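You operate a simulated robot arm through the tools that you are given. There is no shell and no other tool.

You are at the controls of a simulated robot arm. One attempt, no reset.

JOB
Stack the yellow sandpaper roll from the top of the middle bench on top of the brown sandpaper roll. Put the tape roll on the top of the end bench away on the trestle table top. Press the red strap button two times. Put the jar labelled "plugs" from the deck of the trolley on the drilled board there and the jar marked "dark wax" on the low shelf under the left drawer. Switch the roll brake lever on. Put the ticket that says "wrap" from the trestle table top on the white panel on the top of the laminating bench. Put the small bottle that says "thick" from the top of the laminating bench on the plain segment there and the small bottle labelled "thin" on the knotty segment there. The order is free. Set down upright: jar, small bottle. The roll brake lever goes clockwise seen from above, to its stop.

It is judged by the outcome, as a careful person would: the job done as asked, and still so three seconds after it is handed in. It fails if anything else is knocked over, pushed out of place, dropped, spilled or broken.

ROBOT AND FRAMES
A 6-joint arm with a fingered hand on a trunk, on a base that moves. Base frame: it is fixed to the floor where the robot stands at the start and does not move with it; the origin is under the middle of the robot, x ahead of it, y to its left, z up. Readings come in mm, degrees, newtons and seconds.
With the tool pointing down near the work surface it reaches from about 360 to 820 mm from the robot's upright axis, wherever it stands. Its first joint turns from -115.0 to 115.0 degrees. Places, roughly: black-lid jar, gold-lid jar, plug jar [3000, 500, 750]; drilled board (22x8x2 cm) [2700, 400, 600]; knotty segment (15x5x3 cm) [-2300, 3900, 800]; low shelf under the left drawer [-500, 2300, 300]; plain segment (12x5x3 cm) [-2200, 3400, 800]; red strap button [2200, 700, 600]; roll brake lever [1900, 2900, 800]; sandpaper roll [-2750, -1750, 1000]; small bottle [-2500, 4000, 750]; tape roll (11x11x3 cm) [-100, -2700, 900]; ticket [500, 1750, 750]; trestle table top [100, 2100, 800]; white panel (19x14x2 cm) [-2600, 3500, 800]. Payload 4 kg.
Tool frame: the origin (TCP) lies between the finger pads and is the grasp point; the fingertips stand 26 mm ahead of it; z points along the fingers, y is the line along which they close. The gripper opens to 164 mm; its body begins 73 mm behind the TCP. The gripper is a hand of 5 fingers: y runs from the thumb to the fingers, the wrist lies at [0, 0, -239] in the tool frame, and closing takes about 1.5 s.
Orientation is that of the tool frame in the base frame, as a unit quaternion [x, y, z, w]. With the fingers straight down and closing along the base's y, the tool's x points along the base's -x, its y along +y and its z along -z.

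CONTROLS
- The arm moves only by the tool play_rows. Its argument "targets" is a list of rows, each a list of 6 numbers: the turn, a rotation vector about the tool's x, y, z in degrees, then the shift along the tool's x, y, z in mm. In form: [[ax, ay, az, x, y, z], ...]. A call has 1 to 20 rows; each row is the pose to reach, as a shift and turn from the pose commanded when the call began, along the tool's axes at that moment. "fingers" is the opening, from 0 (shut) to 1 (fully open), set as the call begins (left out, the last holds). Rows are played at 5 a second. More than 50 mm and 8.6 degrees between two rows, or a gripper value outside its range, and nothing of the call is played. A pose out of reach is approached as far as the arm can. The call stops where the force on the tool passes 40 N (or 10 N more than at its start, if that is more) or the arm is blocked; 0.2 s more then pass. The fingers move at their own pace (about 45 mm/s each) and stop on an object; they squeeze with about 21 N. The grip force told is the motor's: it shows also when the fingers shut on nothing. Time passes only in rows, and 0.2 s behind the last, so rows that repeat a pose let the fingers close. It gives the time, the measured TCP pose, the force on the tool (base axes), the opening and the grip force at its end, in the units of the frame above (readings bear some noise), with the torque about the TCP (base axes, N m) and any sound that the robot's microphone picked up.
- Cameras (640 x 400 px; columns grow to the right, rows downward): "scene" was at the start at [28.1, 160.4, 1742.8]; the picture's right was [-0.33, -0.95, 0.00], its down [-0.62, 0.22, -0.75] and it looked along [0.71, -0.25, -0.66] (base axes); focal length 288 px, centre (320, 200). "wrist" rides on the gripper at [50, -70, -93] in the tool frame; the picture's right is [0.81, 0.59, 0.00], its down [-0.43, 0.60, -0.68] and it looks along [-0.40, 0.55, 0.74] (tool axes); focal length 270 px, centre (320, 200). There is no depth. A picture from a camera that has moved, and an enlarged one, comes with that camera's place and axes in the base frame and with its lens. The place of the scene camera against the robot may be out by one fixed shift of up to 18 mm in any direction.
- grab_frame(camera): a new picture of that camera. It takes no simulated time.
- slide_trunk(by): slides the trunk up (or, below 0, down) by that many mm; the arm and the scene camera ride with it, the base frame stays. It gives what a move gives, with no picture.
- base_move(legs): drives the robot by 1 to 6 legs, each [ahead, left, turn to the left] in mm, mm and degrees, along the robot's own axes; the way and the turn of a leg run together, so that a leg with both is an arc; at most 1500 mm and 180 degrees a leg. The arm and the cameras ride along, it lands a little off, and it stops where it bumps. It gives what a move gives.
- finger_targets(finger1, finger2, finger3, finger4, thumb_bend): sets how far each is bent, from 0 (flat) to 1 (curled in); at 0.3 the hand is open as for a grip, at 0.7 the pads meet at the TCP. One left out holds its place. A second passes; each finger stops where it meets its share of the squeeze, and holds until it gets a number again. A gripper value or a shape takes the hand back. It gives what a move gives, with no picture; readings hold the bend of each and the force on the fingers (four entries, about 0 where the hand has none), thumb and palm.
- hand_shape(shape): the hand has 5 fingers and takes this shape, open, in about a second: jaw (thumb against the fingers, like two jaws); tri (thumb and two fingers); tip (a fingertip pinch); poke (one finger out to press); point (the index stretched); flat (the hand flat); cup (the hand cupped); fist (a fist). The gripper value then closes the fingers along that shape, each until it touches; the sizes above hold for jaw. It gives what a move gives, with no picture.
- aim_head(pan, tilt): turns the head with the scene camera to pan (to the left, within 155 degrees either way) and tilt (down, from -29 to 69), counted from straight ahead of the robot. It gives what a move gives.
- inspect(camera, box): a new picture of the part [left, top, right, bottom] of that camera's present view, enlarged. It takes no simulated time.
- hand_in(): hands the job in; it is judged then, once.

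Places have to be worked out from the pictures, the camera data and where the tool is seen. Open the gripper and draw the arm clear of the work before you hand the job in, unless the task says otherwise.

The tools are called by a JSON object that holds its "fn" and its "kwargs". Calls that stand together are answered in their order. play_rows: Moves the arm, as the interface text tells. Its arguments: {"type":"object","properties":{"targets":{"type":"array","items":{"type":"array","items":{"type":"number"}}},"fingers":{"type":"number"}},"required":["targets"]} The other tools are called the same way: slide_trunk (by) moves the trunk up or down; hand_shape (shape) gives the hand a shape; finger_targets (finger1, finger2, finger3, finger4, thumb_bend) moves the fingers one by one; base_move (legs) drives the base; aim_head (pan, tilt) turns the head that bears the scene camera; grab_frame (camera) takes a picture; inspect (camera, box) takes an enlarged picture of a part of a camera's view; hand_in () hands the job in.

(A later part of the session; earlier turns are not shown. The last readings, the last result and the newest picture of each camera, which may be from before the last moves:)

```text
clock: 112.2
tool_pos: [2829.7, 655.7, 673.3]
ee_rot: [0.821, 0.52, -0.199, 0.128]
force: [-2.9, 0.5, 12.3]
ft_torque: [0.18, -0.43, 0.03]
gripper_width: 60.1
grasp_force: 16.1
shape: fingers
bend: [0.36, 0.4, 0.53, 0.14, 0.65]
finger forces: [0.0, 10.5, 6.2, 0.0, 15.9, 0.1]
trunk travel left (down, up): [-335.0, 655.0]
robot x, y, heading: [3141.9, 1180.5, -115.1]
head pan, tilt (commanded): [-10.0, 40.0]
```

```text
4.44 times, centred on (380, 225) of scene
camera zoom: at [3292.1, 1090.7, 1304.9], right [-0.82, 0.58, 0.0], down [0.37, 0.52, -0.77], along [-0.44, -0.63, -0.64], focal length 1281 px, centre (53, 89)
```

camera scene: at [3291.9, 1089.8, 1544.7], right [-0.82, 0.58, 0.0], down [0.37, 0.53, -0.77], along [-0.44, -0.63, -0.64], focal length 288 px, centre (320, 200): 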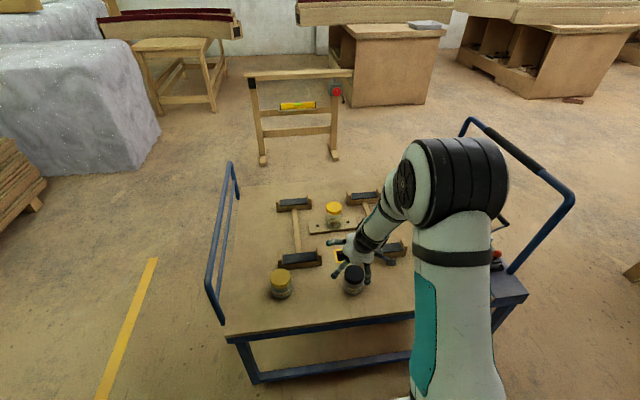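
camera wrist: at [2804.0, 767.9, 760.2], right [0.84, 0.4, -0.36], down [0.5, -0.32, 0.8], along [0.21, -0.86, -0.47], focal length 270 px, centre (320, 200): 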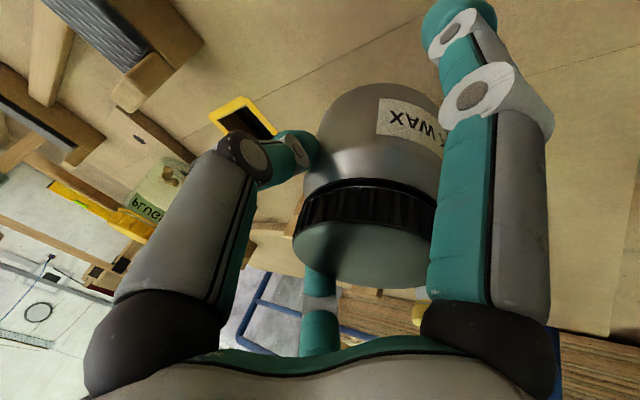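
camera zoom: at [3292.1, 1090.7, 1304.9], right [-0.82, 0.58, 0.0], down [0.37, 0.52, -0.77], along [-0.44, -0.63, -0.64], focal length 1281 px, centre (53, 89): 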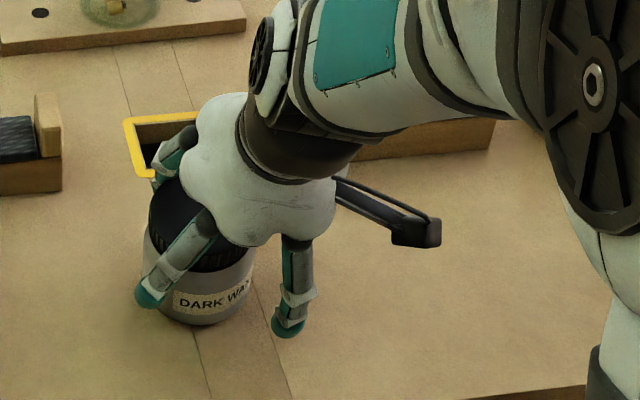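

The jar is on the deck (+12 N). I release gently in two steps.

{"fn": "finger_targets", "kwargs": {"finger2": 0.37, "finger3": 0.45, "thumb_bend": 0.56}}

{"fn": "finger_targets", "kwargs": {"finger2": 0.3, "finger3": 0.3, "thumb_bend": 0.3}}

{"fn": "grab_frame", "kwargs": {"camera": "wrist"}}

{"fn": "inspect", "kwargs": {"camera": "scene", "box": [330, 180, 430, 270]}}

```text
clock: 113.2
tool_pos: [2829.0, 657.8, 671.1]
ee_rot: [0.821, 0.522, -0.195, 0.128]
force: [-0.3, 0.0, 0.5]
ft_torque: [0.0, 0.0, -0.02]
gripper_width: 60.7
grasp_force: 0.1
shape: fingers
bend: [0.36, 0.37, 0.45, 0.14, 0.56]
finger forces: [0.1, 0.0, 0.0, 0.0, 0.0, 0.0]
trunk travel left (down, up): [-335.0, 655.0]
robot x, y, heading: [3138.7, 1182.5, -115.2]
head pan, tilt (commanded): [-10.0, 40.0]
```

```text
clock: 114.2
tool_pos: [2829.5, 655.8, 670.8]
ee_rot: [0.82, 0.522, -0.195, 0.129]
force: [-0.2, -0.4, 0.2]
ft_torque: [0.01, -0.02, 0.0]
gripper_width: 84.5
grasp_force: 0.1
shape: fingers
bend: [0.36, 0.3, 0.3, 0.14, 0.3]
finger forces: [0.0, 0.0, 0.0, 0.0, 0.1, 0.1]
trunk travel left (down, up): [-335.0, 655.0]
robot x, y, heading: [3140.4, 1182.0, -115.1]
head pan, tilt (commanded): [-10.0, 40.0]
```

```text
taken
camera wrist: at [2804.0, 767.1, 730.1], right [0.84, 0.4, -0.36], down [0.5, -0.32, 0.8], along [0.21, -0.86, -0.47], focal length 270 px, centre (320, 200)
```

wrist: 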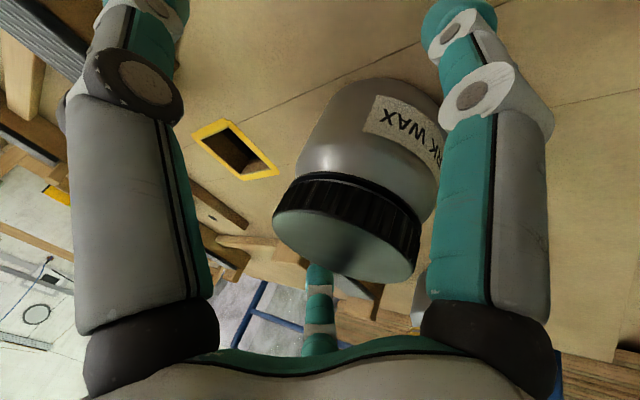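

```text
4.44 times, centred on (380, 225) of scene
camera zoom: at [3292.0, 1090.1, 1304.7], right [-0.82, 0.58, 0.0], down [0.37, 0.53, -0.77], along [-0.44, -0.63, -0.64], focal length 1281 px, centre (53, 89)
```

zoom: 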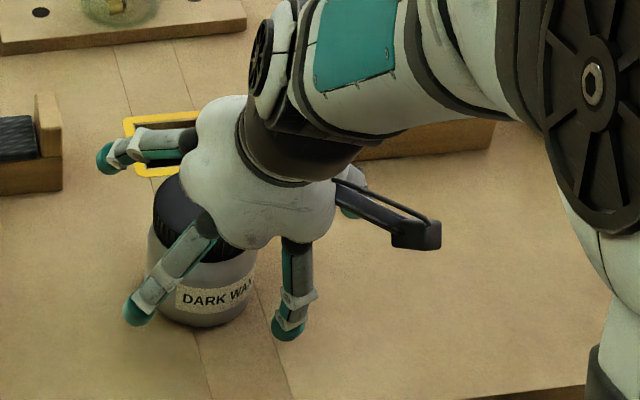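

The jar stands upright on the deck. I rise vertically clear of it, then turn the hand back to vertical and open in jaw shape.

{"fn": "play_rows", "kwargs": {"targets": [[0, 0, 0, -8, 0, -16], [0, 0, 0, -24, 0, -49], [0, 0, 0, -40, 0, -82], [0, 0, 0, -56, 0, -115], [0, 0, 0, -70, 0, -142]]}}

{"fn": "hand_shape", "kwargs": {"shape": "jaw"}}

{"fn": "play_rows", "kwargs": {"targets": [[0, 7, 0, 0, 0, 0], [0, 14, 0, 0, 0, 0], [0, 21, 0, 0, 0, 0], [0, 26, 0, 0, 0, 0]]}}

{"fn": "grab_frame", "kwargs": {"camera": "wrist"}}

```text
clock: 115.4
tool_pos: [2828.2, 659.5, 831.3]
ee_rot: [0.821, 0.522, -0.195, 0.127]
force: [0.9, -0.4, -0.3]
ft_torque: [0.0, 0.03, -0.02]
gripper_width: 84.4
grasp_force: 0.1
shape: fingers
bend: [0.36, 0.3, 0.3, 0.14, 0.3]
finger forces: [0.0, 0.0, 0.1, 0.0, 0.0, 0.0]
trunk travel left (down, up): [-335.0, 655.0]
robot x, y, heading: [3143.1, 1180.9, -114.9]
head pan, tilt (commanded): [-10.0, 40.0]
```

```text
clock: 116.3
tool_pos: [2828.5, 659.5, 831.2]
ee_rot: [0.821, 0.521, -0.196, 0.128]
force: [-0.3, -0.3, 0.6]
ft_torque: [0.04, -0.01, 0.01]
gripper_width: 164.0
grasp_force: 0.1
shape: jaw
bend: [0.3, 0.3, 0.3, 0.3, 0.3]
finger forces: [0.0, 0.0, 0.0, 0.0, 0.1, 0.0]
trunk travel left (down, up): [-335.0, 655.0]
robot x, y, heading: [3138.0, 1183.6, -115.2]
head pan, tilt (commanded): [-10.0, 40.0]
```

```text
clock: 117.3
tool_pos: [2830.8, 659.7, 829.2]
ee_rot: [0.844, 0.537, -0.006, 0.006]
force: [0.6, 0.0, 0.2]
ft_torque: [0.0, -0.01, 0.02]
gripper_width: 163.9
grasp_force: 0.0
shape: jaw
bend: [0.3, 0.3, 0.3, 0.3, 0.3]
finger forces: [0.1, 0.0, 0.0, 0.0, 0.0, 0.1]
trunk travel left (down, up): [-335.0, 655.0]
robot x, y, heading: [3137.6, 1183.7, -115.2]
head pan, tilt (commanded): [-10.0, 40.0]
```

```text
taken
camera wrist: at [2789.1, 738.2, 921.3], right [0.88, 0.48, -0.01], down [0.36, -0.63, 0.69], along [0.33, -0.6, -0.73], focal length 270 px, centre (320, 200)
```

wrist: 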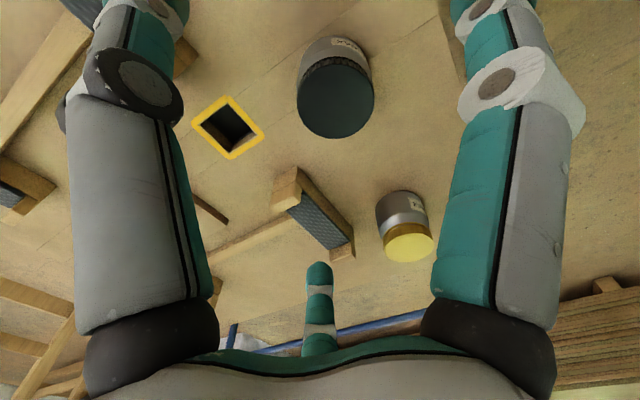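

The jar is now at about (2849, 654). I align above it and lower to just over its lid, then verify centring.

{"fn": "play_rows", "kwargs": {"targets": [[0, 1, 0, 2.5, 19, 0], [0, 1, 0, 2.5, 19, 45], [0, 1, 0, 2.5, 19, 85], [0, 1, 0, 2.5, 19, 110]]}}

{"fn": "grab_frame", "kwargs": {"camera": "wrist"}}

```text
clock: 118.3
tool_pos: [2847.6, 651.0, 718.4]
ee_rot: [0.844, 0.536, 0.001, 0.001]
force: [-0.3, 0.2, -0.1]
ft_torque: [0.04, 0.02, -0.02]
gripper_width: 163.6
grasp_force: 0.0
shape: jaw
bend: [0.3, 0.3, 0.3, 0.3, 0.3]
finger forces: [0.0, 0.0, 0.0, 0.0, 0.1, 0.0]
trunk travel left (down, up): [-335.0, 655.0]
robot x, y, heading: [3138.2, 1184.0, -115.0]
head pan, tilt (commanded): [-10.0, 40.0]
```

```text
taken
camera wrist: at [2806.2, 727.6, 811.2], right [0.88, 0.48, 0.0], down [0.35, -0.64, 0.68], along [0.33, -0.6, -0.73], focal length 270 px, centre (320, 200)
```

wrist: 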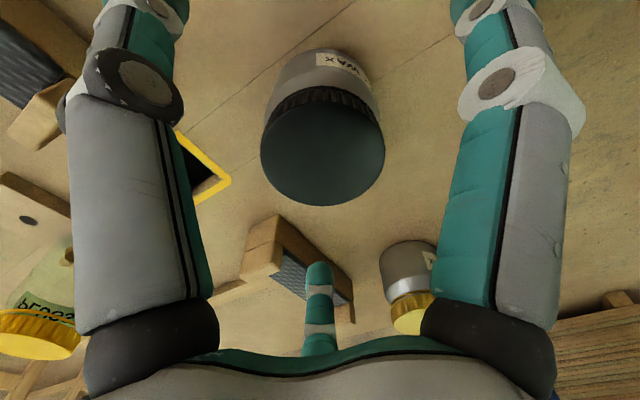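

Perfectly centred. I lower to z≈650 with the hand open, then part-close to 100 mm, lower further, and grip.

{"fn": "play_rows", "kwargs": {"targets": [[0, 0, 0, 0, 0, 25], [0, 0, 0, 0, 0, 50], [0, 0, 0, 0, 0, 66]]}}

{"fn": "play_rows", "kwargs": {"targets": [[0, 0, 0, 0, 0, 0], [0, 0, 0, 0, 0, 0], [0, 0, 0, 0, 0, 0], [0, 0, 0, 0, 0, 0]], "fingers": 0.6}}

{"fn": "grab_frame", "kwargs": {"camera": "wrist"}}

```text
clock: 119.1
tool_pos: [2846.9, 650.6, 653.6]
ee_rot: [0.844, 0.537, 0.001, 0.002]
force: [0.4, -0.2, -0.2]
ft_torque: [-0.03, 0.0, 0.0]
gripper_width: 164.0
grasp_force: 0.0
shape: jaw
bend: [0.3, 0.3, 0.3, 0.3, 0.3]
finger forces: [0.0, 0.0, 0.1, 0.0, 0.1, 0.0]
trunk travel left (down, up): [-335.0, 655.0]
robot x, y, heading: [3136.3, 1182.4, -115.3]
head pan, tilt (commanded): [-10.0, 40.0]
```

```text
clock: 120.1
tool_pos: [2847.3, 651.5, 653.2]
ee_rot: [0.844, 0.536, 0.001, 0.002]
force: [0.0, 1.1, -0.3]
ft_torque: [-0.03, -0.03, -0.01]
gripper_width: 99.0
grasp_force: 0.2
shape: jaw
bend: [0.33, 0.33, 0.33, 0.33, 0.7]
finger forces: [0.1, 0.0, 0.1, 0.0, 0.0, 0.1]
trunk travel left (down, up): [-335.0, 655.0]
robot x, y, heading: [3141.2, 1181.8, -115.3]
head pan, tilt (commanded): [-10.0, 40.0]
```

```text
taken
camera wrist: at [2806.2, 728.2, 746.2], right [0.88, 0.48, 0.0], down [0.35, -0.64, 0.68], along [0.33, -0.59, -0.73], focal length 270 px, centre (320, 200)
```

wrist: 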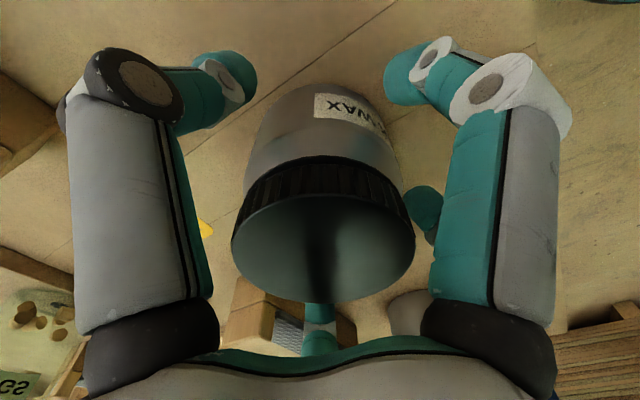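

Fingers curl inward around the jar with room all round. I lower 16 mm more and close.

{"fn": "play_rows", "kwargs": {"targets": [[0, 0, 0, 0, 0, 8], [0, 0, 0, 0, 0, 16]]}}

{"fn": "play_rows", "kwargs": {"targets": [[0, 0, 0, 0, 0, 0], [0, 0, 0, 0, 0, 0], [0, 0, 0, 0, 0, 0], [0, 0, 0, 0, 0, 0], [0, 0, 0, 0, 0, 0], [0, 0, 0, 0, 0, 0], [0, 0, 0, 0, 0, 0]], "fingers": 0}}

{"fn": "grab_frame", "kwargs": {"camera": "wrist"}}

```text
clock: 120.7
tool_pos: [2847.8, 651.3, 637.5]
ee_rot: [0.844, 0.537, 0.002, 0.002]
force: [0.4, -0.2, 0.6]
ft_torque: [-0.01, 0.02, 0.0]
gripper_width: 98.9
grasp_force: 0.1
shape: jaw
bend: [0.33, 0.33, 0.33, 0.33, 0.7]
finger forces: [0.0, 0.1, 0.0, 0.0, 0.1, 0.1]
trunk travel left (down, up): [-335.0, 655.0]
robot x, y, heading: [3142.5, 1182.6, -115.2]
head pan, tilt (commanded): [-10.0, 40.0]
```

```text
clock: 122.3
tool_pos: [2847.2, 650.8, 636.2]
ee_rot: [0.843, 0.538, 0.001, 0.002]
force: [-0.1, 0.6, -0.6]
ft_torque: [-0.01, 0.01, 0.03]
gripper_width: 67.9
grasp_force: 21.4
shape: jaw
bend: [0.41, 0.4, 0.4, 0.41, 0.7]
finger forces: [19.0, 18.9, 19.1, 18.9, 19.0, 0.1]
trunk travel left (down, up): [-335.0, 655.0]
robot x, y, heading: [3142.3, 1182.3, -115.1]
head pan, tilt (commanded): [-10.0, 40.0]
```

```text
taken
camera wrist: at [2806.6, 728.0, 729.4], right [0.88, 0.48, 0.0], down [0.35, -0.64, 0.68], along [0.33, -0.59, -0.73], focal length 270 px, centre (320, 200)
```

wrist: 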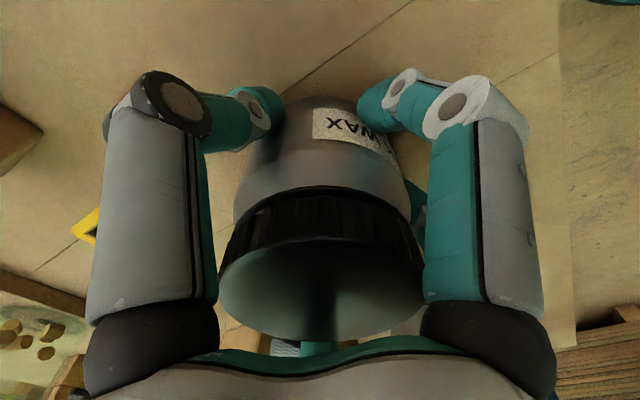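

Firm five-finger grip (19 N each). I lift the jar, raising arm and trunk to carry height above everything.

{"fn": "play_rows", "kwargs": {"targets": [[0, 0, 0, 0, 0, -15], [0, 0, 0, 0, 0, -50], [0, 0, 0, 0, 0, -90], [0, 0, 0, 0, 0, -130]]}}

{"fn": "slide_trunk", "kwargs": {"by": 430}}

{"fn": "grab_frame", "kwargs": {"camera": "wrist"}}

{"fn": "grab_frame", "kwargs": {"camera": "scene"}}

```text
clock: 123.3
tool_pos: [2845.3, 652.5, 767.5]
ee_rot: [0.844, 0.536, 0.002, 0.001]
force: [0.6, 0.1, -3.6]
ft_torque: [0.02, -0.01, -0.02]
gripper_width: 67.7
grasp_force: 20.8
shape: jaw
bend: [0.41, 0.4, 0.4, 0.41, 0.7]
finger forces: [18.9, 18.9, 19.0, 19.1, 19.2, 0.0]
trunk travel left (down, up): [-335.0, 655.0]
robot x, y, heading: [3142.7, 1182.6, -115.0]
head pan, tilt (commanded): [-10.0, 40.0]
```

```text
refused: 430 is not a number from -400 to 400
```

```text
taken
camera wrist: at [2804.2, 730.0, 860.6], right [0.88, 0.48, 0.0], down [0.35, -0.64, 0.68], along [0.33, -0.59, -0.73], focal length 270 px, centre (320, 200)
```

wrist: 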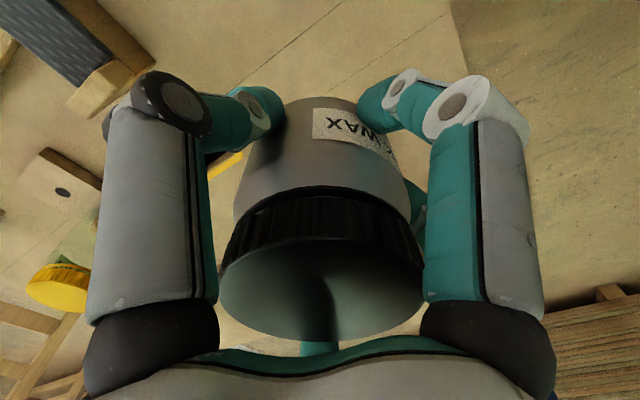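

```text
taken
camera scene: at [3291.9, 1089.7, 1304.6], right [-0.82, 0.58, 0.0], down [0.37, 0.53, -0.77], along [-0.44, -0.63, -0.64], focal length 288 px, centre (320, 200)
```

scene: 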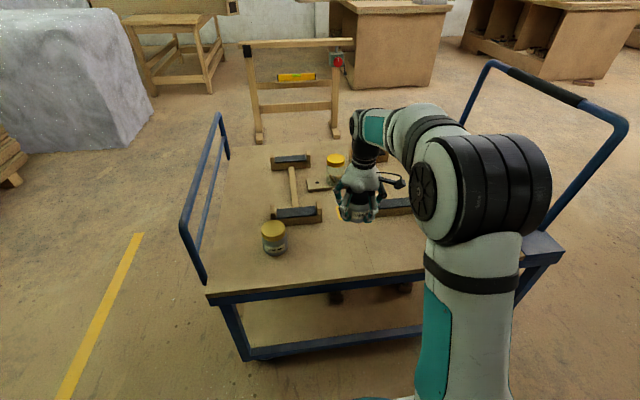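

Jar held securely. I raise the trunk 400 mm, back off from the trolley and strafe right along the corridor.

{"fn": "slide_trunk", "kwargs": {"by": 400}}

{"fn": "base_move", "kwargs": {"legs": [[-60, 0, 0], [0, -1130, 0]]}}

{"fn": "aim_head", "kwargs": {"pan": 10, "tilt": 35}}

{"fn": "grab_frame", "kwargs": {"camera": "scene"}}

```text
clock: 127.2
tool_pos: [2845.6, 652.0, 1168.2]
ee_rot: [0.844, 0.537, 0.001, 0.003]
force: [-0.4, 0.7, -3.7]
ft_torque: [0.01, -0.01, 0.0]
gripper_width: 67.8
grasp_force: 20.9
shape: jaw
bend: [0.41, 0.4, 0.4, 0.41, 0.7]
finger forces: [19.0, 18.9, 19.1, 19.0, 19.2, 0.0]
trunk travel left (down, up): [-735.0, 255.0]
robot x, y, heading: [3136.2, 1182.8, -115.2]
head pan, tilt (commanded): [-10.0, 40.0]
```

```text
clock: 133.4
tool_pos: [1872.8, 1163.7, 1167.1]
ee_rot: [0.838, 0.546, 0.001, 0.003]
force: [0.3, 0.9, -3.0]
ft_torque: [0.0, 0.0, 0.04]
gripper_width: 68.0
grasp_force: 21.2
shape: jaw
bend: [0.41, 0.4, 0.4, 0.41, 0.7]
finger forces: [18.9, 19.0, 19.0, 19.0, 19.2, 0.0]
trunk travel left (down, up): [-735.0, 255.0]
robot x, y, heading: [2155.7, 1702.5, -113.8]
head pan, tilt (commanded): [-10.0, 40.0]
```

```text
clock: 134.2
tool_pos: [1872.2, 1164.4, 1168.0]
ee_rot: [0.838, 0.545, 0.0, 0.003]
force: [0.2, -0.5, -3.0]
ft_torque: [-0.02, 0.04, -0.02]
gripper_width: 67.9
grasp_force: 21.0
shape: jaw
bend: [0.41, 0.4, 0.4, 0.41, 0.7]
finger forces: [19.1, 18.9, 19.0, 19.0, 19.2, 0.0]
trunk travel left (down, up): [-735.0, 255.0]
robot x, y, heading: [2153.3, 1699.5, -113.9]
head pan, tilt (commanded): [10.0, 35.0]
```

```text
taken
camera scene: at [2335.6, 1594.7, 1712.2], right [-0.97, 0.24, 0.0], down [0.14, 0.56, -0.82], along [-0.2, -0.79, -0.57], focal length 288 px, centre (320, 200)
```

scene: 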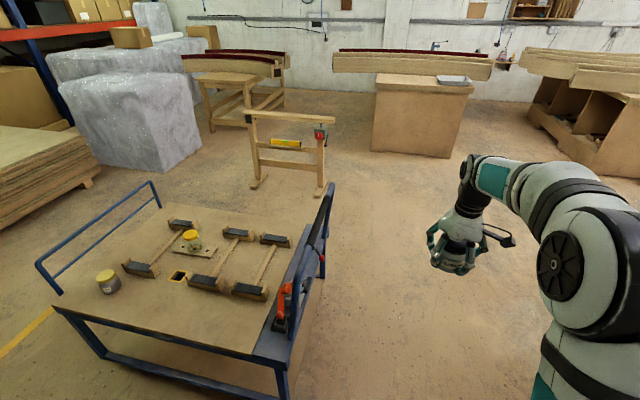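

Now forward through the gap (jar at z≈1120, above everything), then over to the open floor and turn to face the trestle table.

{"fn": "base_move", "kwargs": {"legs": [[600, -80, 0], [900, 0, 0], [450, -646, 0], [0, 0, 176.6]]}}

{"fn": "aim_head", "kwargs": {"pan": 40, "tilt": 25}}

{"fn": "grab_frame", "kwargs": {"camera": "scene"}}

```text
clock: 153.2
tool_pos: [991.8, 725.9, 1168.2]
ee_rot: [-0.521, 0.854, 0.002, -0.001]
force: [-0.3, -0.2, -3.7]
ft_torque: [0.01, 0.01, 0.03]
gripper_width: 67.4
grasp_force: 20.9
shape: jaw
bend: [0.42, 0.4, 0.4, 0.41, 0.7]
finger forces: [18.3, 18.4, 19.1, 18.7, 19.1, 0.1]
trunk travel left (down, up): [-735.0, 255.0]
robot x, y, heading: [679.5, 210.5, 62.4]
head pan, tilt (commanded): [10.0, 35.0]
```

```text
clock: 154.1
tool_pos: [991.4, 726.5, 1168.6]
ee_rot: [-0.521, 0.854, 0.002, -0.001]
force: [-0.3, -1.4, -2.9]
ft_torque: [-0.02, 0.0, 0.0]
gripper_width: 67.4
grasp_force: 20.7
shape: jaw
bend: [0.42, 0.4, 0.4, 0.41, 0.7]
finger forces: [18.4, 18.6, 19.0, 18.8, 19.2, 0.0]
trunk travel left (down, up): [-735.0, 255.0]
robot x, y, heading: [681.3, 208.1, 62.4]
head pan, tilt (commanded): [40.0, 25.0]
```

```text
taken
camera scene: at [474.3, 333.7, 1727.9], right [0.98, 0.22, 0.0], down [0.09, -0.41, -0.91], along [-0.2, 0.88, -0.42], focal length 288 px, centre (320, 200)
```

scene: 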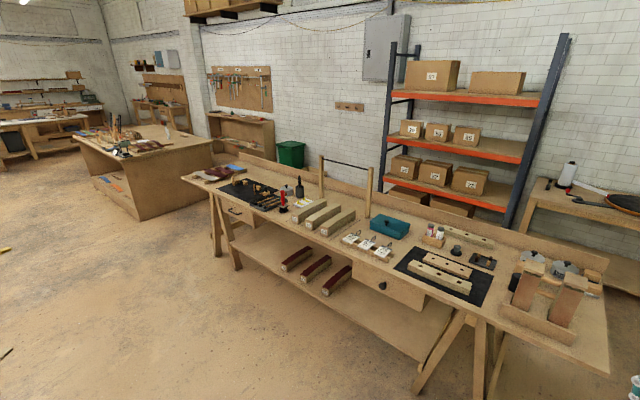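

I face the trestle table. I zoom in on the left drawer and the shelf to measure the space.

{"fn": "inspect", "kwargs": {"camera": "scene", "box": [180, 150, 400, 300]}}

{"fn": "base_move", "kwargs": {"legs": [[150, 900, 0]]}}

{"fn": "aim_head", "kwargs": {"pan": 30, "tilt": 40}}

{"fn": "grab_frame", "kwargs": {"camera": "scene"}}

```text
2.67 times, centred on (290, 225) of scene
camera zoom: at [474.3, 333.7, 1727.9], right [0.98, 0.22, 0.0], down [0.09, -0.41, -0.91], along [-0.2, 0.88, -0.42], focal length 769 px, centre (400, 133)
```

zoom: 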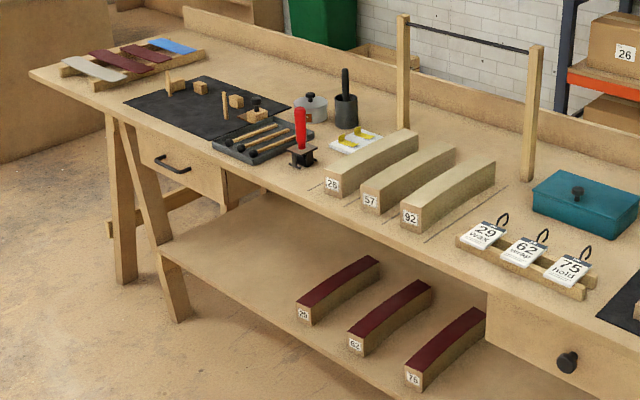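

```text
clock: 158.8
tool_pos: [283.7, 1264.5, 1167.4]
ee_rot: [-0.519, 0.855, 0.002, -0.002]
force: [0.3, 0.4, -2.5]
ft_torque: [0.02, -0.02, 0.02]
gripper_width: 67.4
grasp_force: 21.2
shape: jaw
bend: [0.42, 0.4, 0.4, 0.41, 0.7]
finger forces: [18.4, 18.5, 19.1, 18.8, 19.1, 0.0]
trunk travel left (down, up): [-735.0, 255.0]
robot x, y, heading: [-31.5, 747.3, 62.7]
head pan, tilt (commanded): [40.0, 25.0]
```

```text
clock: 159.6
tool_pos: [284.0, 1264.4, 1167.7]
ee_rot: [-0.519, 0.855, 0.002, -0.001]
force: [0.9, -0.3, -3.3]
ft_torque: [-0.02, 0.02, 0.01]
gripper_width: 67.4
grasp_force: 21.1
shape: jaw
bend: [0.42, 0.4, 0.4, 0.41, 0.7]
finger forces: [18.4, 18.6, 19.1, 18.7, 19.2, 0.0]
trunk travel left (down, up): [-735.0, 255.0]
robot x, y, heading: [-35.9, 745.5, 62.5]
head pan, tilt (commanded): [30.0, 40.0]
```

```text
taken
camera scene: at [-218.9, 868.2, 1704.7], right [1.0, 0.04, 0.0], down [0.03, -0.64, -0.77], along [-0.03, 0.77, -0.64], focal length 288 px, centre (320, 200)
```

scene: 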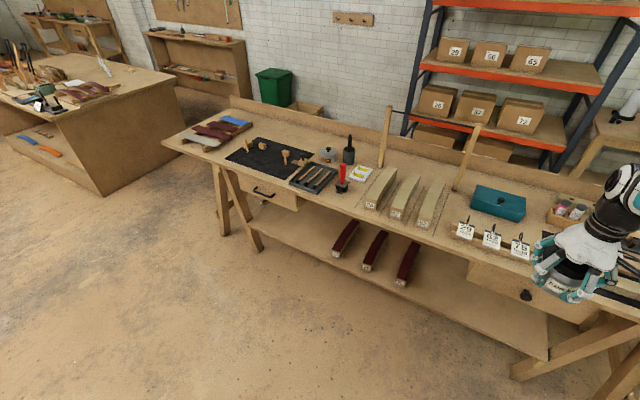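

The ticket saying "wrap" is the middle one (62). Now I zoom tightly on the left drawer and the shelf below it.

{"fn": "inspect", "kwargs": {"camera": "scene", "box": [200, 140, 360, 260]}}

```text
3.33 times, centred on (280, 200) of scene
camera zoom: at [-218.9, 868.2, 1704.7], right [1.0, 0.04, 0.0], down [0.03, -0.64, -0.77], along [-0.03, 0.77, -0.64], focal length 961 px, centre (453, 200)
```

zoom: 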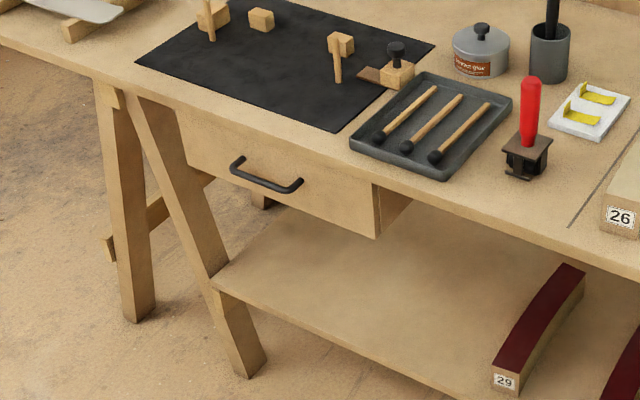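

From two views: drawer spans about x −737…−390, its underside ~z 640, shelf ~z 270–300. I drive in front of it, then lower the trunk so the head camera can look in under the drawer for an accurate measurement.

{"fn": "base_move", "kwargs": {"legs": [[150, 1078, 0]]}}

{"fn": "slide_trunk", "kwargs": {"by": -400}}

{"fn": "slide_trunk", "kwargs": {"by": -250}}

{"fn": "aim_head", "kwargs": {"pan": -12, "tilt": 25}}

{"fn": "grab_frame", "kwargs": {"camera": "scene"}}

{"fn": "grab_frame", "kwargs": {"camera": "wrist"}}

```text
clock: 165.3
tool_pos: [-623.4, 1912.8, 1167.6]
ee_rot: [-0.516, 0.857, 0.002, -0.002]
force: [0.2, 0.2, -3.0]
ft_torque: [-0.02, -0.01, 0.0]
gripper_width: 67.4
grasp_force: 20.9
shape: jaw
bend: [0.42, 0.4, 0.4, 0.41, 0.7]
finger forces: [18.4, 18.6, 18.9, 18.8, 19.1, 0.1]
trunk travel left (down, up): [-735.0, 255.0]
robot x, y, heading: [-939.3, 1395.4, 62.1]
head pan, tilt (commanded): [30.0, 40.0]
```

```text
clock: 169.1
tool_pos: [-622.9, 1910.4, 767.9]
ee_rot: [-0.515, 0.857, 0.001, -0.001]
force: [0.0, 0.2, -3.0]
ft_torque: [-0.01, -0.01, -0.01]
gripper_width: 67.4
grasp_force: 21.5
shape: jaw
bend: [0.42, 0.4, 0.4, 0.41, 0.7]
finger forces: [18.4, 18.6, 18.9, 18.8, 19.2, 0.1]
trunk travel left (down, up): [-335.0, 655.0]
robot x, y, heading: [-945.8, 1394.8, 62.1]
head pan, tilt (commanded): [30.0, 40.0]
```

```text
clock: 171.7
tool_pos: [-623.8, 1911.6, 518.3]
ee_rot: [-0.516, 0.857, 0.002, -0.002]
force: [-0.2, 0.4, -3.3]
ft_torque: [0.01, 0.01, -0.01]
gripper_width: 67.5
grasp_force: 21.5
shape: jaw
bend: [0.42, 0.4, 0.4, 0.41, 0.7]
finger forces: [18.4, 18.6, 19.0, 18.8, 19.2, 0.0]
trunk travel left (down, up): [-85.0, 905.0]
robot x, y, heading: [-946.4, 1397.9, 61.8]
head pan, tilt (commanded): [30.0, 40.0]
```

```text
clock: 172.8
tool_pos: [-622.9, 1911.3, 517.1]
ee_rot: [-0.516, 0.856, 0.002, -0.001]
force: [0.6, -0.4, -3.3]
ft_torque: [0.0, 0.0, 0.02]
gripper_width: 67.6
grasp_force: 20.6
shape: jaw
bend: [0.42, 0.4, 0.4, 0.41, 0.7]
finger forces: [18.4, 18.6, 19.0, 18.8, 19.2, 0.0]
trunk travel left (down, up): [-85.0, 905.0]
robot x, y, heading: [-942.8, 1395.1, 62.0]
head pan, tilt (commanded): [-12.0, 25.0]
```

```text
taken
camera scene: at [-1067.2, 1504.9, 1077.9], right [0.77, -0.64, 0.0], down [-0.27, -0.32, -0.91], along [0.58, 0.69, -0.42], focal length 288 px, centre (320, 200)
```

scene: 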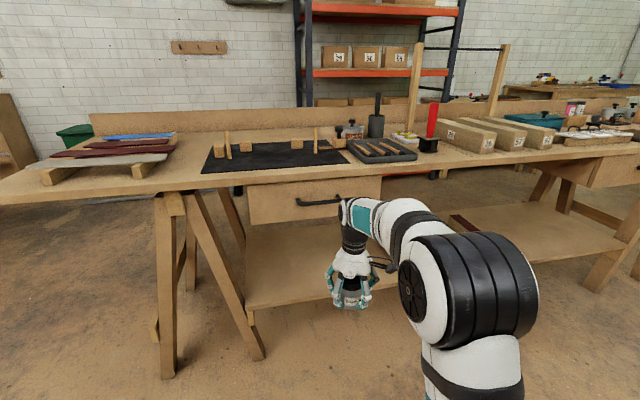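

```text
taken
camera wrist: at [-584.3, 1835.4, 610.3], right [-0.9, -0.44, 0.0], down [-0.32, 0.66, 0.68], along [-0.3, 0.61, -0.73], focal length 270 px, centre (320, 200)
```

wrist: 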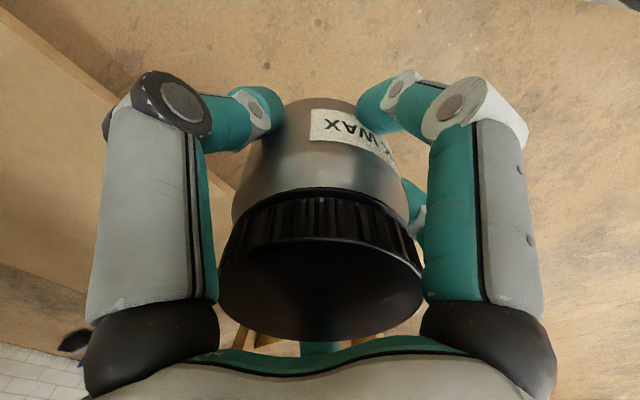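

The head is now at z≈1078, nearly level with the table. I zoom on drawer, shelf and hand.

{"fn": "inspect", "kwargs": {"camera": "scene", "box": [230, 150, 430, 320]}}

{"fn": "aim_head", "kwargs": {"pan": -12, "tilt": 10}}

{"fn": "grab_frame", "kwargs": {"camera": "scene"}}

```text
2.35 times, centred on (330, 235) of scene
camera zoom: at [-1067.2, 1504.9, 1077.9], right [0.77, -0.64, 0.0], down [-0.27, -0.32, -0.91], along [0.58, 0.69, -0.42], focal length 678 px, centre (296, 118)
```

zoom: 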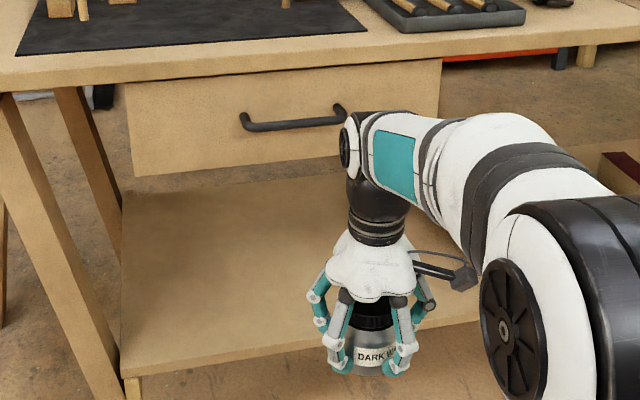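

```text
clock: 173.6
tool_pos: [-624.0, 1912.1, 517.2]
ee_rot: [-0.516, 0.857, 0.002, -0.001]
force: [-0.6, -0.5, -3.0]
ft_torque: [0.02, 0.01, 0.02]
gripper_width: 67.7
grasp_force: 21.0
shape: jaw
bend: [0.42, 0.4, 0.4, 0.41, 0.7]
finger forces: [18.4, 18.6, 19.1, 18.8, 19.1, 0.0]
trunk travel left (down, up): [-85.0, 905.0]
robot x, y, heading: [-942.4, 1396.8, 62.1]
head pan, tilt (commanded): [-12.0, 10.0]
```

```text
taken
camera scene: at [-1066.6, 1505.5, 1102.3], right [0.77, -0.64, 0.0], down [-0.11, -0.13, -0.98], along [0.63, 0.75, -0.17], focal length 288 px, centre (320, 200)
```

scene: 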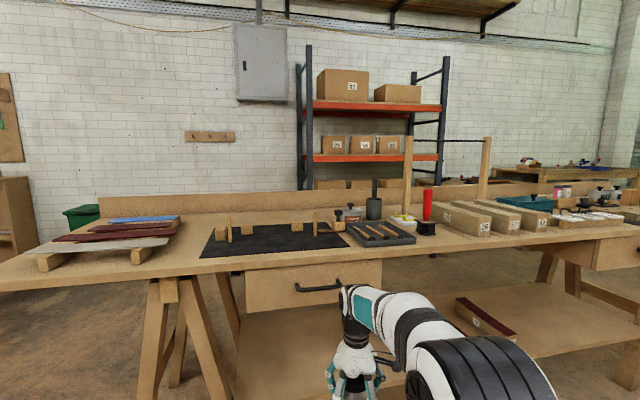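

Measured: drawer underside ≈366 mm above the shelf; hand+wrist+jar need ≈340 mm, so a vertical approach just fits. I move forward 150 mm and drop the trunk fully.

{"fn": "base_move", "kwargs": {"legs": [[150, 0, 0]]}}

{"fn": "slide_trunk", "kwargs": {"by": -85}}

{"fn": "aim_head", "kwargs": {"pan": -20, "tilt": 35}}

{"fn": "grab_frame", "kwargs": {"camera": "scene"}}

{"fn": "grab_frame", "kwargs": {"camera": "wrist"}}

```text
clock: 174.9
tool_pos: [-575.2, 2003.3, 517.4]
ee_rot: [-0.516, 0.857, -0.004, -0.013]
force: [0.2, 0.0, -3.2]
ft_torque: [-0.01, 0.03, 0.01]
gripper_width: 67.1
grasp_force: 21.1
shape: jaw
bend: [0.42, 0.41, 0.4, 0.41, 0.7]
finger forces: [20.0, 19.6, 19.6, 19.8, 19.5, 0.0]
trunk travel left (down, up): [-85.0, 905.0]
robot x, y, heading: [-886.4, 1504.7, 61.9]
head pan, tilt (commanded): [-12.0, 10.0]
stopped in leg 1: the robot was blocked; the commanded pose is now the measured one
```

```text
clock: 176.1
tool_pos: [-573.1, 2008.1, 426.2]
ee_rot: [-0.515, 0.857, -0.006, -0.017]
force: [-1.0, -0.8, -1.8]
ft_torque: [0.0, 0.03, -0.03]
gripper_width: 67.6
grasp_force: 21.2
shape: jaw
bend: [0.42, 0.41, 0.4, 0.41, 0.7]
finger forces: [20.0, 19.6, 19.9, 19.8, 19.6, 0.1]
trunk travel left (down, up): [0.0, 990.0]
robot x, y, heading: [-885.6, 1505.4, 61.8]
head pan, tilt (commanded): [-12.0, 10.0]
```

```text
clock: 177.0
tool_pos: [-573.5, 2006.9, 426.6]
ee_rot: [-0.515, 0.857, -0.006, -0.016]
force: [0.0, 0.2, -2.8]
ft_torque: [0.0, 0.01, -0.01]
gripper_width: 67.4
grasp_force: 20.5
shape: jaw
bend: [0.42, 0.41, 0.4, 0.41, 0.7]
finger forces: [20.1, 19.5, 19.8, 19.8, 19.6, 0.0]
trunk travel left (down, up): [0.0, 990.0]
robot x, y, heading: [-883.8, 1502.1, 62.3]
head pan, tilt (commanded): [-20.0, 35.0]
```

```text
taken
camera scene: at [-1003.9, 1601.2, 977.3], right [0.67, -0.74, 0.0], down [-0.43, -0.38, -0.82], along [0.61, 0.55, -0.57], focal length 288 px, centre (320, 200)
```

scene: 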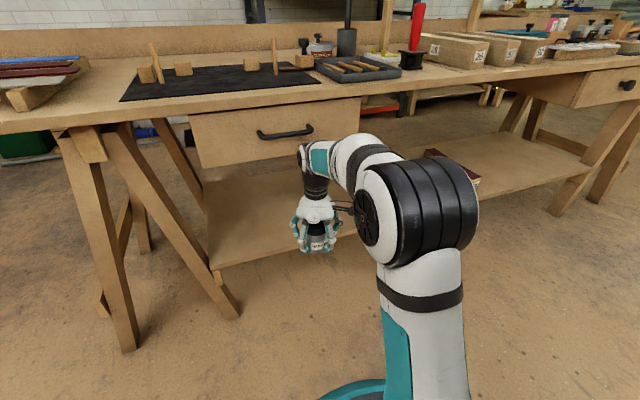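

```text
taken
camera wrist: at [-532.7, 1934.5, 521.5], right [-0.9, -0.44, 0.03], down [-0.31, 0.68, 0.67], along [-0.32, 0.59, -0.74], focal length 270 px, centre (320, 200)
```

wrist: 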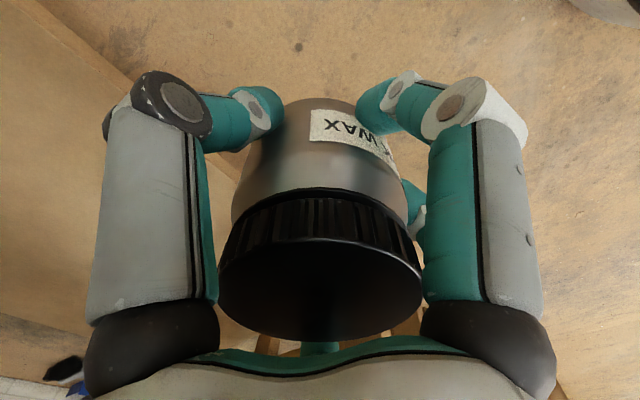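

The wrist bumped the drawer handle (it was still high) and the base stopped short; the handle and jar look unchanged. I back the hand off 15 mm, restore it to vertical and lower it below drawer level.

{"fn": "play_rows", "kwargs": {"targets": [[0, -1, 0, 10, 0, 0], [0, -1.9, 0, 15, 0, 20], [0, -1.9, 0, 15, 0, 50], [0, -1.9, 0, 15, 0, 78]]}}

{"fn": "grab_frame", "kwargs": {"camera": "scene"}}

{"fn": "inspect", "kwargs": {"camera": "scene", "box": [190, 90, 390, 290]}}

```text
clock: 178.0
tool_pos: [-583.7, 1990.9, 350.7]
ee_rot: [-0.515, 0.857, 0.003, -0.003]
force: [0.2, 0.2, -3.1]
ft_torque: [0.0, 0.03, 0.02]
gripper_width: 67.4
grasp_force: 21.3
shape: jaw
bend: [0.42, 0.41, 0.4, 0.41, 0.7]
finger forces: [20.0, 19.4, 19.8, 19.7, 19.5, 0.0]
trunk travel left (down, up): [0.0, 990.0]
robot x, y, heading: [-888.7, 1505.1, 62.0]
head pan, tilt (commanded): [-20.0, 35.0]
```

```text
taken
camera scene: at [-1003.9, 1601.2, 977.3], right [0.67, -0.74, 0.0], down [-0.43, -0.38, -0.82], along [0.61, 0.55, -0.57], focal length 288 px, centre (320, 200)
```

scene: 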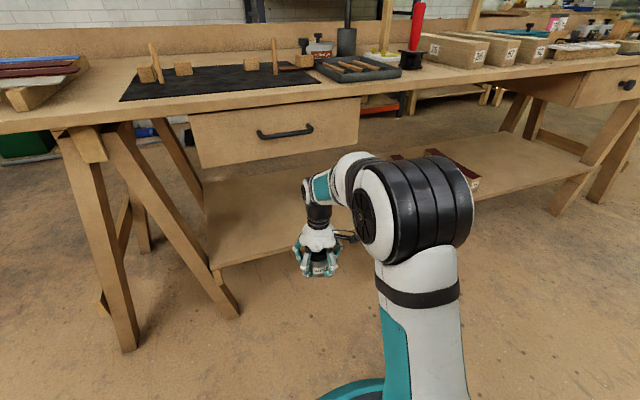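

```text
2.00 times, centred on (290, 190) of scene
camera zoom: at [-1003.9, 1601.2, 977.3], right [0.67, -0.74, 0.0], down [-0.43, -0.38, -0.82], along [0.61, 0.55, -0.57], focal length 576 px, centre (380, 220)
```

zoom: 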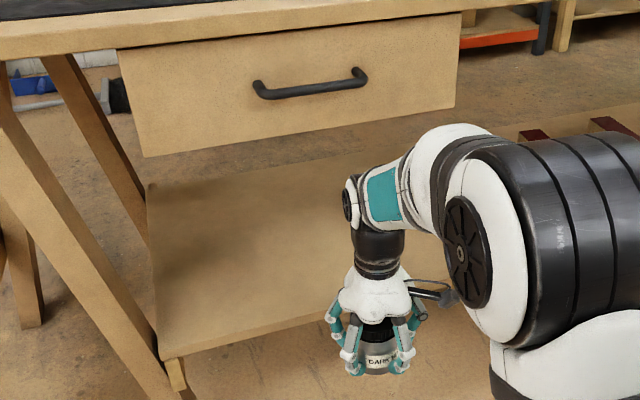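

The forearm is fairly steep at this short reach. I move the base 40 mm forward so that the final pose is at ~730 mm reach with a flatter forearm, then compare wrist top vs drawer and jar bottom vs shelf in a close-up.

{"fn": "base_move", "kwargs": {"legs": [[45, 0, 0.6]]}}

{"fn": "aim_head", "kwargs": {"pan": -22, "tilt": 40}}

{"fn": "grab_frame", "kwargs": {"camera": "scene"}}

{"fn": "inspect", "kwargs": {"camera": "scene", "box": [240, 80, 400, 260]}}

```text
clock: 178.9
tool_pos: [-568.0, 2033.5, 350.9]
ee_rot: [-0.52, 0.854, 0.002, -0.002]
force: [0.0, 0.1, -4.0]
ft_torque: [-0.01, 0.03, 0.02]
gripper_width: 67.1
grasp_force: 21.0
shape: jaw
bend: [0.42, 0.41, 0.4, 0.41, 0.7]
finger forces: [20.0, 19.5, 19.7, 19.7, 19.6, 0.0]
trunk travel left (down, up): [0.0, 990.0]
robot x, y, heading: [-864.5, 1544.9, 62.2]
head pan, tilt (commanded): [-20.0, 35.0]
```

```text
clock: 179.6
tool_pos: [-567.8, 2033.9, 349.8]
ee_rot: [-0.52, 0.854, 0.002, -0.003]
force: [0.5, -0.7, -2.6]
ft_torque: [0.0, -0.01, 0.0]
gripper_width: 67.3
grasp_force: 20.9
shape: jaw
bend: [0.42, 0.41, 0.4, 0.41, 0.7]
finger forces: [20.0, 19.5, 19.7, 19.6, 19.5, 0.0]
trunk travel left (down, up): [0.0, 990.0]
robot x, y, heading: [-865.7, 1545.9, 62.8]
head pan, tilt (commanded): [-22.0, 40.0]
```

```text
taken
camera scene: at [-984.5, 1634.9, 969.7], right [0.65, -0.76, 0.0], down [-0.49, -0.42, -0.77], along [0.58, 0.5, -0.64], focal length 288 px, centre (320, 200)
```

scene: 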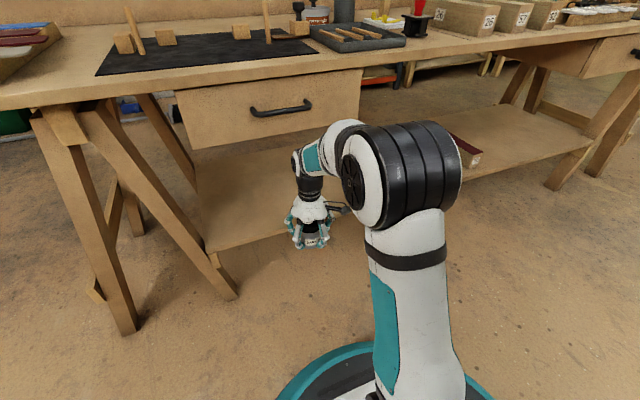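

```text
2.22 times, centred on (320, 170) of scene
camera zoom: at [-984.5, 1634.9, 969.7], right [0.65, -0.76, 0.0], down [-0.49, -0.42, -0.77], along [0.58, 0.5, -0.64], focal length 641 px, centre (320, 267)
```

zoom: 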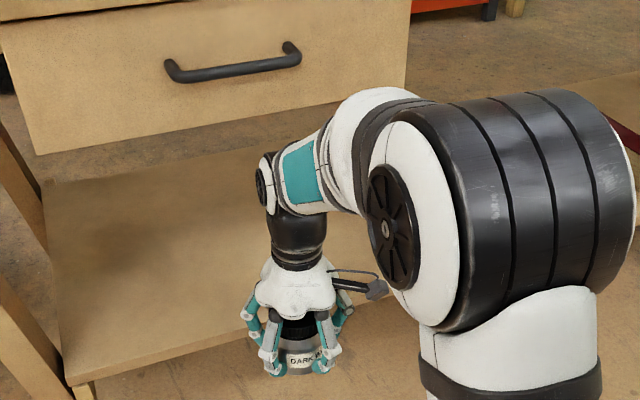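

Predicted wrist-top matches the picture within 2 px, so heights are trustworthy: drawer underside ≈651, wrist top 640, jar bottom ≈304–308, shelf ≈290–300. I move straight in at this height in small stages.

{"fn": "play_rows", "kwargs": {"targets": [[0, 0, 0, -20, 0, 0], [0, 0, 0, -40, 0, 0], [0, 0, 0, -55, 0, 0]]}}

{"fn": "inspect", "kwargs": {"camera": "scene", "box": [240, 80, 400, 260]}}

{"fn": "grab_frame", "kwargs": {"camera": "wrist"}}

```text
clock: 180.3
tool_pos: [-540.3, 2083.0, 350.8]
ee_rot: [-0.519, 0.854, 0.003, -0.002]
force: [-0.1, 0.9, -2.5]
ft_torque: [-0.04, -0.01, 0.03]
gripper_width: 67.5
grasp_force: 20.5
shape: jaw
bend: [0.42, 0.41, 0.4, 0.41, 0.7]
finger forces: [20.0, 19.5, 19.6, 19.7, 19.6, 0.1]
trunk travel left (down, up): [0.0, 990.0]
robot x, y, heading: [-863.2, 1541.6, 62.4]
head pan, tilt (commanded): [-22.0, 40.0]
```

```text
2.22 times, centred on (320, 170) of scene
camera zoom: at [-984.5, 1634.9, 969.7], right [0.65, -0.76, 0.0], down [-0.49, -0.42, -0.77], along [0.58, 0.5, -0.64], focal length 641 px, centre (320, 267)
```

zoom: 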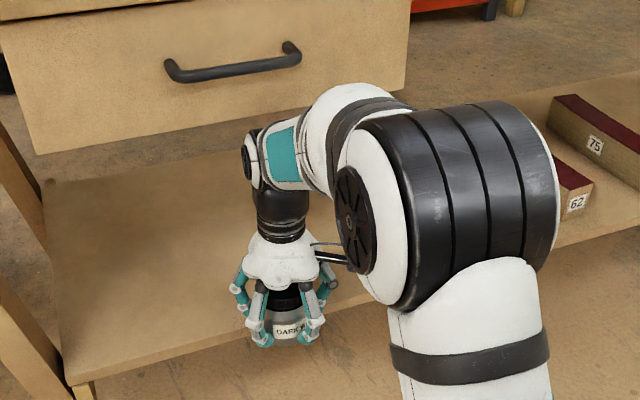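

```text
taken
camera wrist: at [-501.7, 2007.5, 442.6], right [-0.89, -0.45, 0.01], down [-0.33, 0.66, 0.68], along [-0.31, 0.61, -0.73], focal length 270 px, centre (320, 200)
```

wrist: 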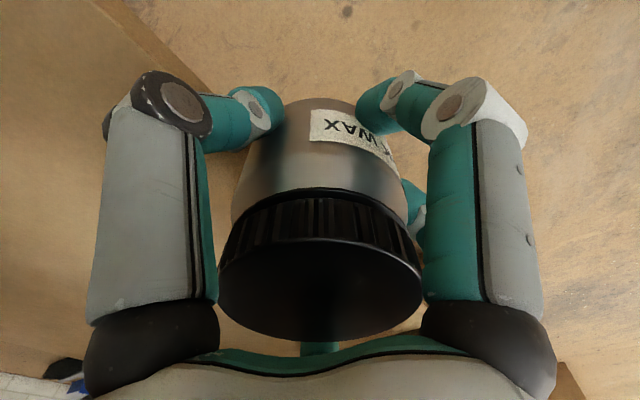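

Combining wrist and scene sight lines gives shelf z≈300, front edge N≈1645. I raise 4 mm (to ~354) and continue in slowly.

{"fn": "play_rows", "kwargs": {"targets": [[0, 0, 0, 0, 0, -4], [0, 0, 0, -15, 0, -4], [0, 0, 0, -30, 0, -4]]}}

{"fn": "inspect", "kwargs": {"camera": "scene", "box": [240, 80, 400, 260]}}

{"fn": "inspect", "kwargs": {"camera": "scene", "box": [290, 105, 340, 150]}}

```text
clock: 181.2
tool_pos: [-533.3, 2102.3, 348.2]
ee_rot: [-0.519, 0.855, 0.0, -0.009]
force: [-0.1, -0.4, -3.4]
ft_torque: [-0.01, 0.0, 0.01]
gripper_width: 67.0
grasp_force: 21.3
shape: jaw
bend: [0.42, 0.41, 0.4, 0.41, 0.7]
finger forces: [20.0, 19.5, 19.9, 19.6, 19.7, 0.0]
trunk travel left (down, up): [0.0, 990.0]
robot x, y, heading: [-866.4, 1546.0, 62.2]
head pan, tilt (commanded): [-22.0, 40.0]
```

```text
2.22 times, centred on (320, 170) of scene
camera zoom: at [-985.8, 1631.9, 968.5], right [0.65, -0.76, 0.0], down [-0.49, -0.42, -0.77], along [0.58, 0.5, -0.64], focal length 641 px, centre (320, 267)
```

zoom: 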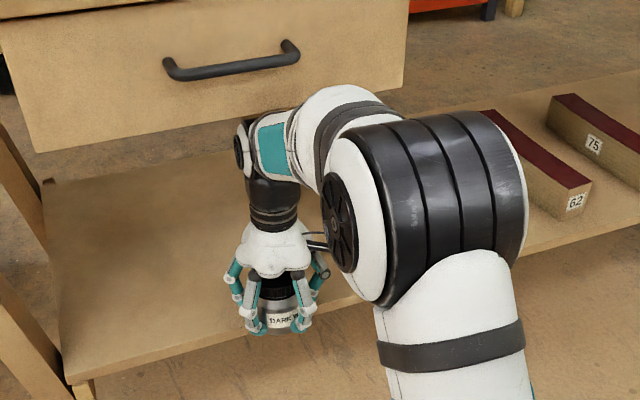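

```text
8.89 times, centred on (315, 128) of scene
camera zoom: at [-985.8, 1631.9, 968.5], right [0.65, -0.76, 0.0], down [-0.49, -0.42, -0.77], along [0.58, 0.5, -0.64], focal length 2562 px, centre (364, 844)
```

zoom: 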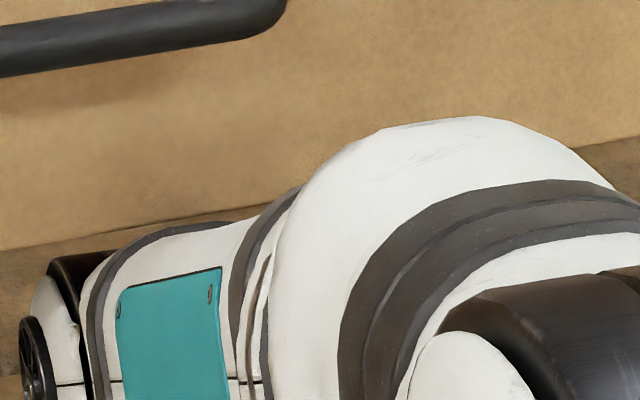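

Something touched: the pose deflected (TCP pushed ~6 mm down, arm top against the drawer edge). I back off 25 mm and lower a little, then measure the shelf edge more precisely with the wrist camera.

{"fn": "play_rows", "kwargs": {"targets": [[0, 0, 0, 12, 0, 6], [0, 0, 0, 25, 0, 10]]}}

{"fn": "grab_frame", "kwargs": {"camera": "wrist"}}

{"fn": "inspect", "kwargs": {"camera": "wrist", "box": [60, 0, 260, 120]}}

{"fn": "inspect", "kwargs": {"camera": "scene", "box": [290, 105, 340, 150]}}

```text
clock: 181.8
tool_pos: [-539.0, 2089.3, 346.4]
ee_rot: [-0.52, 0.854, 0.004, -0.001]
force: [0.4, -0.2, -3.6]
ft_torque: [0.02, -0.03, -0.02]
gripper_width: 67.4
grasp_force: 20.8
shape: jaw
bend: [0.42, 0.41, 0.4, 0.41, 0.7]
finger forces: [20.0, 19.5, 19.7, 19.7, 19.7, 0.1]
trunk travel left (down, up): [0.0, 990.0]
robot x, y, heading: [-866.8, 1546.6, 62.4]
head pan, tilt (commanded): [-22.0, 40.0]
```

```text
taken
camera wrist: at [-499.7, 2013.7, 439.0], right [-0.89, -0.45, 0.0], down [-0.33, 0.65, 0.68], along [-0.31, 0.61, -0.73], focal length 270 px, centre (320, 200)
```

wrist: 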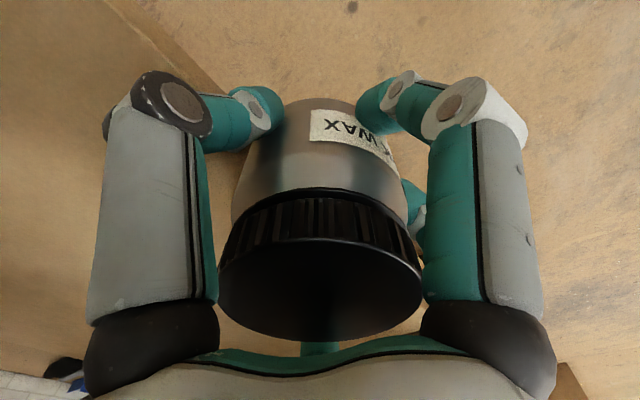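

```text
3.20 times, centred on (160, 60) of wrist
camera zoom: at [-499.7, 2013.7, 439.0], right [-0.89, -0.45, 0.0], down [-0.33, 0.65, 0.68], along [-0.31, 0.61, -0.73], focal length 865 px, centre (832, 648)
```

zoom: 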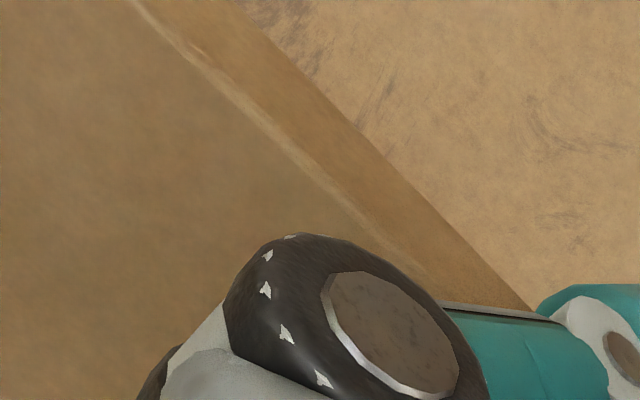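

```text
8.89 times, centred on (315, 128) of scene
camera zoom: at [-984.0, 1636.0, 970.2], right [0.65, -0.76, 0.0], down [-0.49, -0.42, -0.77], along [0.58, 0.5, -0.64], focal length 2562 px, centre (364, 844)
```

zoom: 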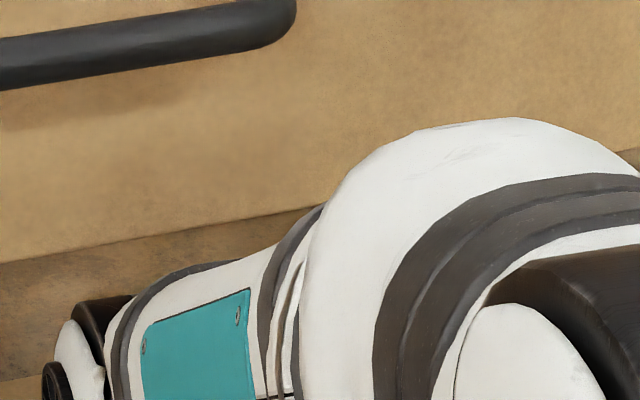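

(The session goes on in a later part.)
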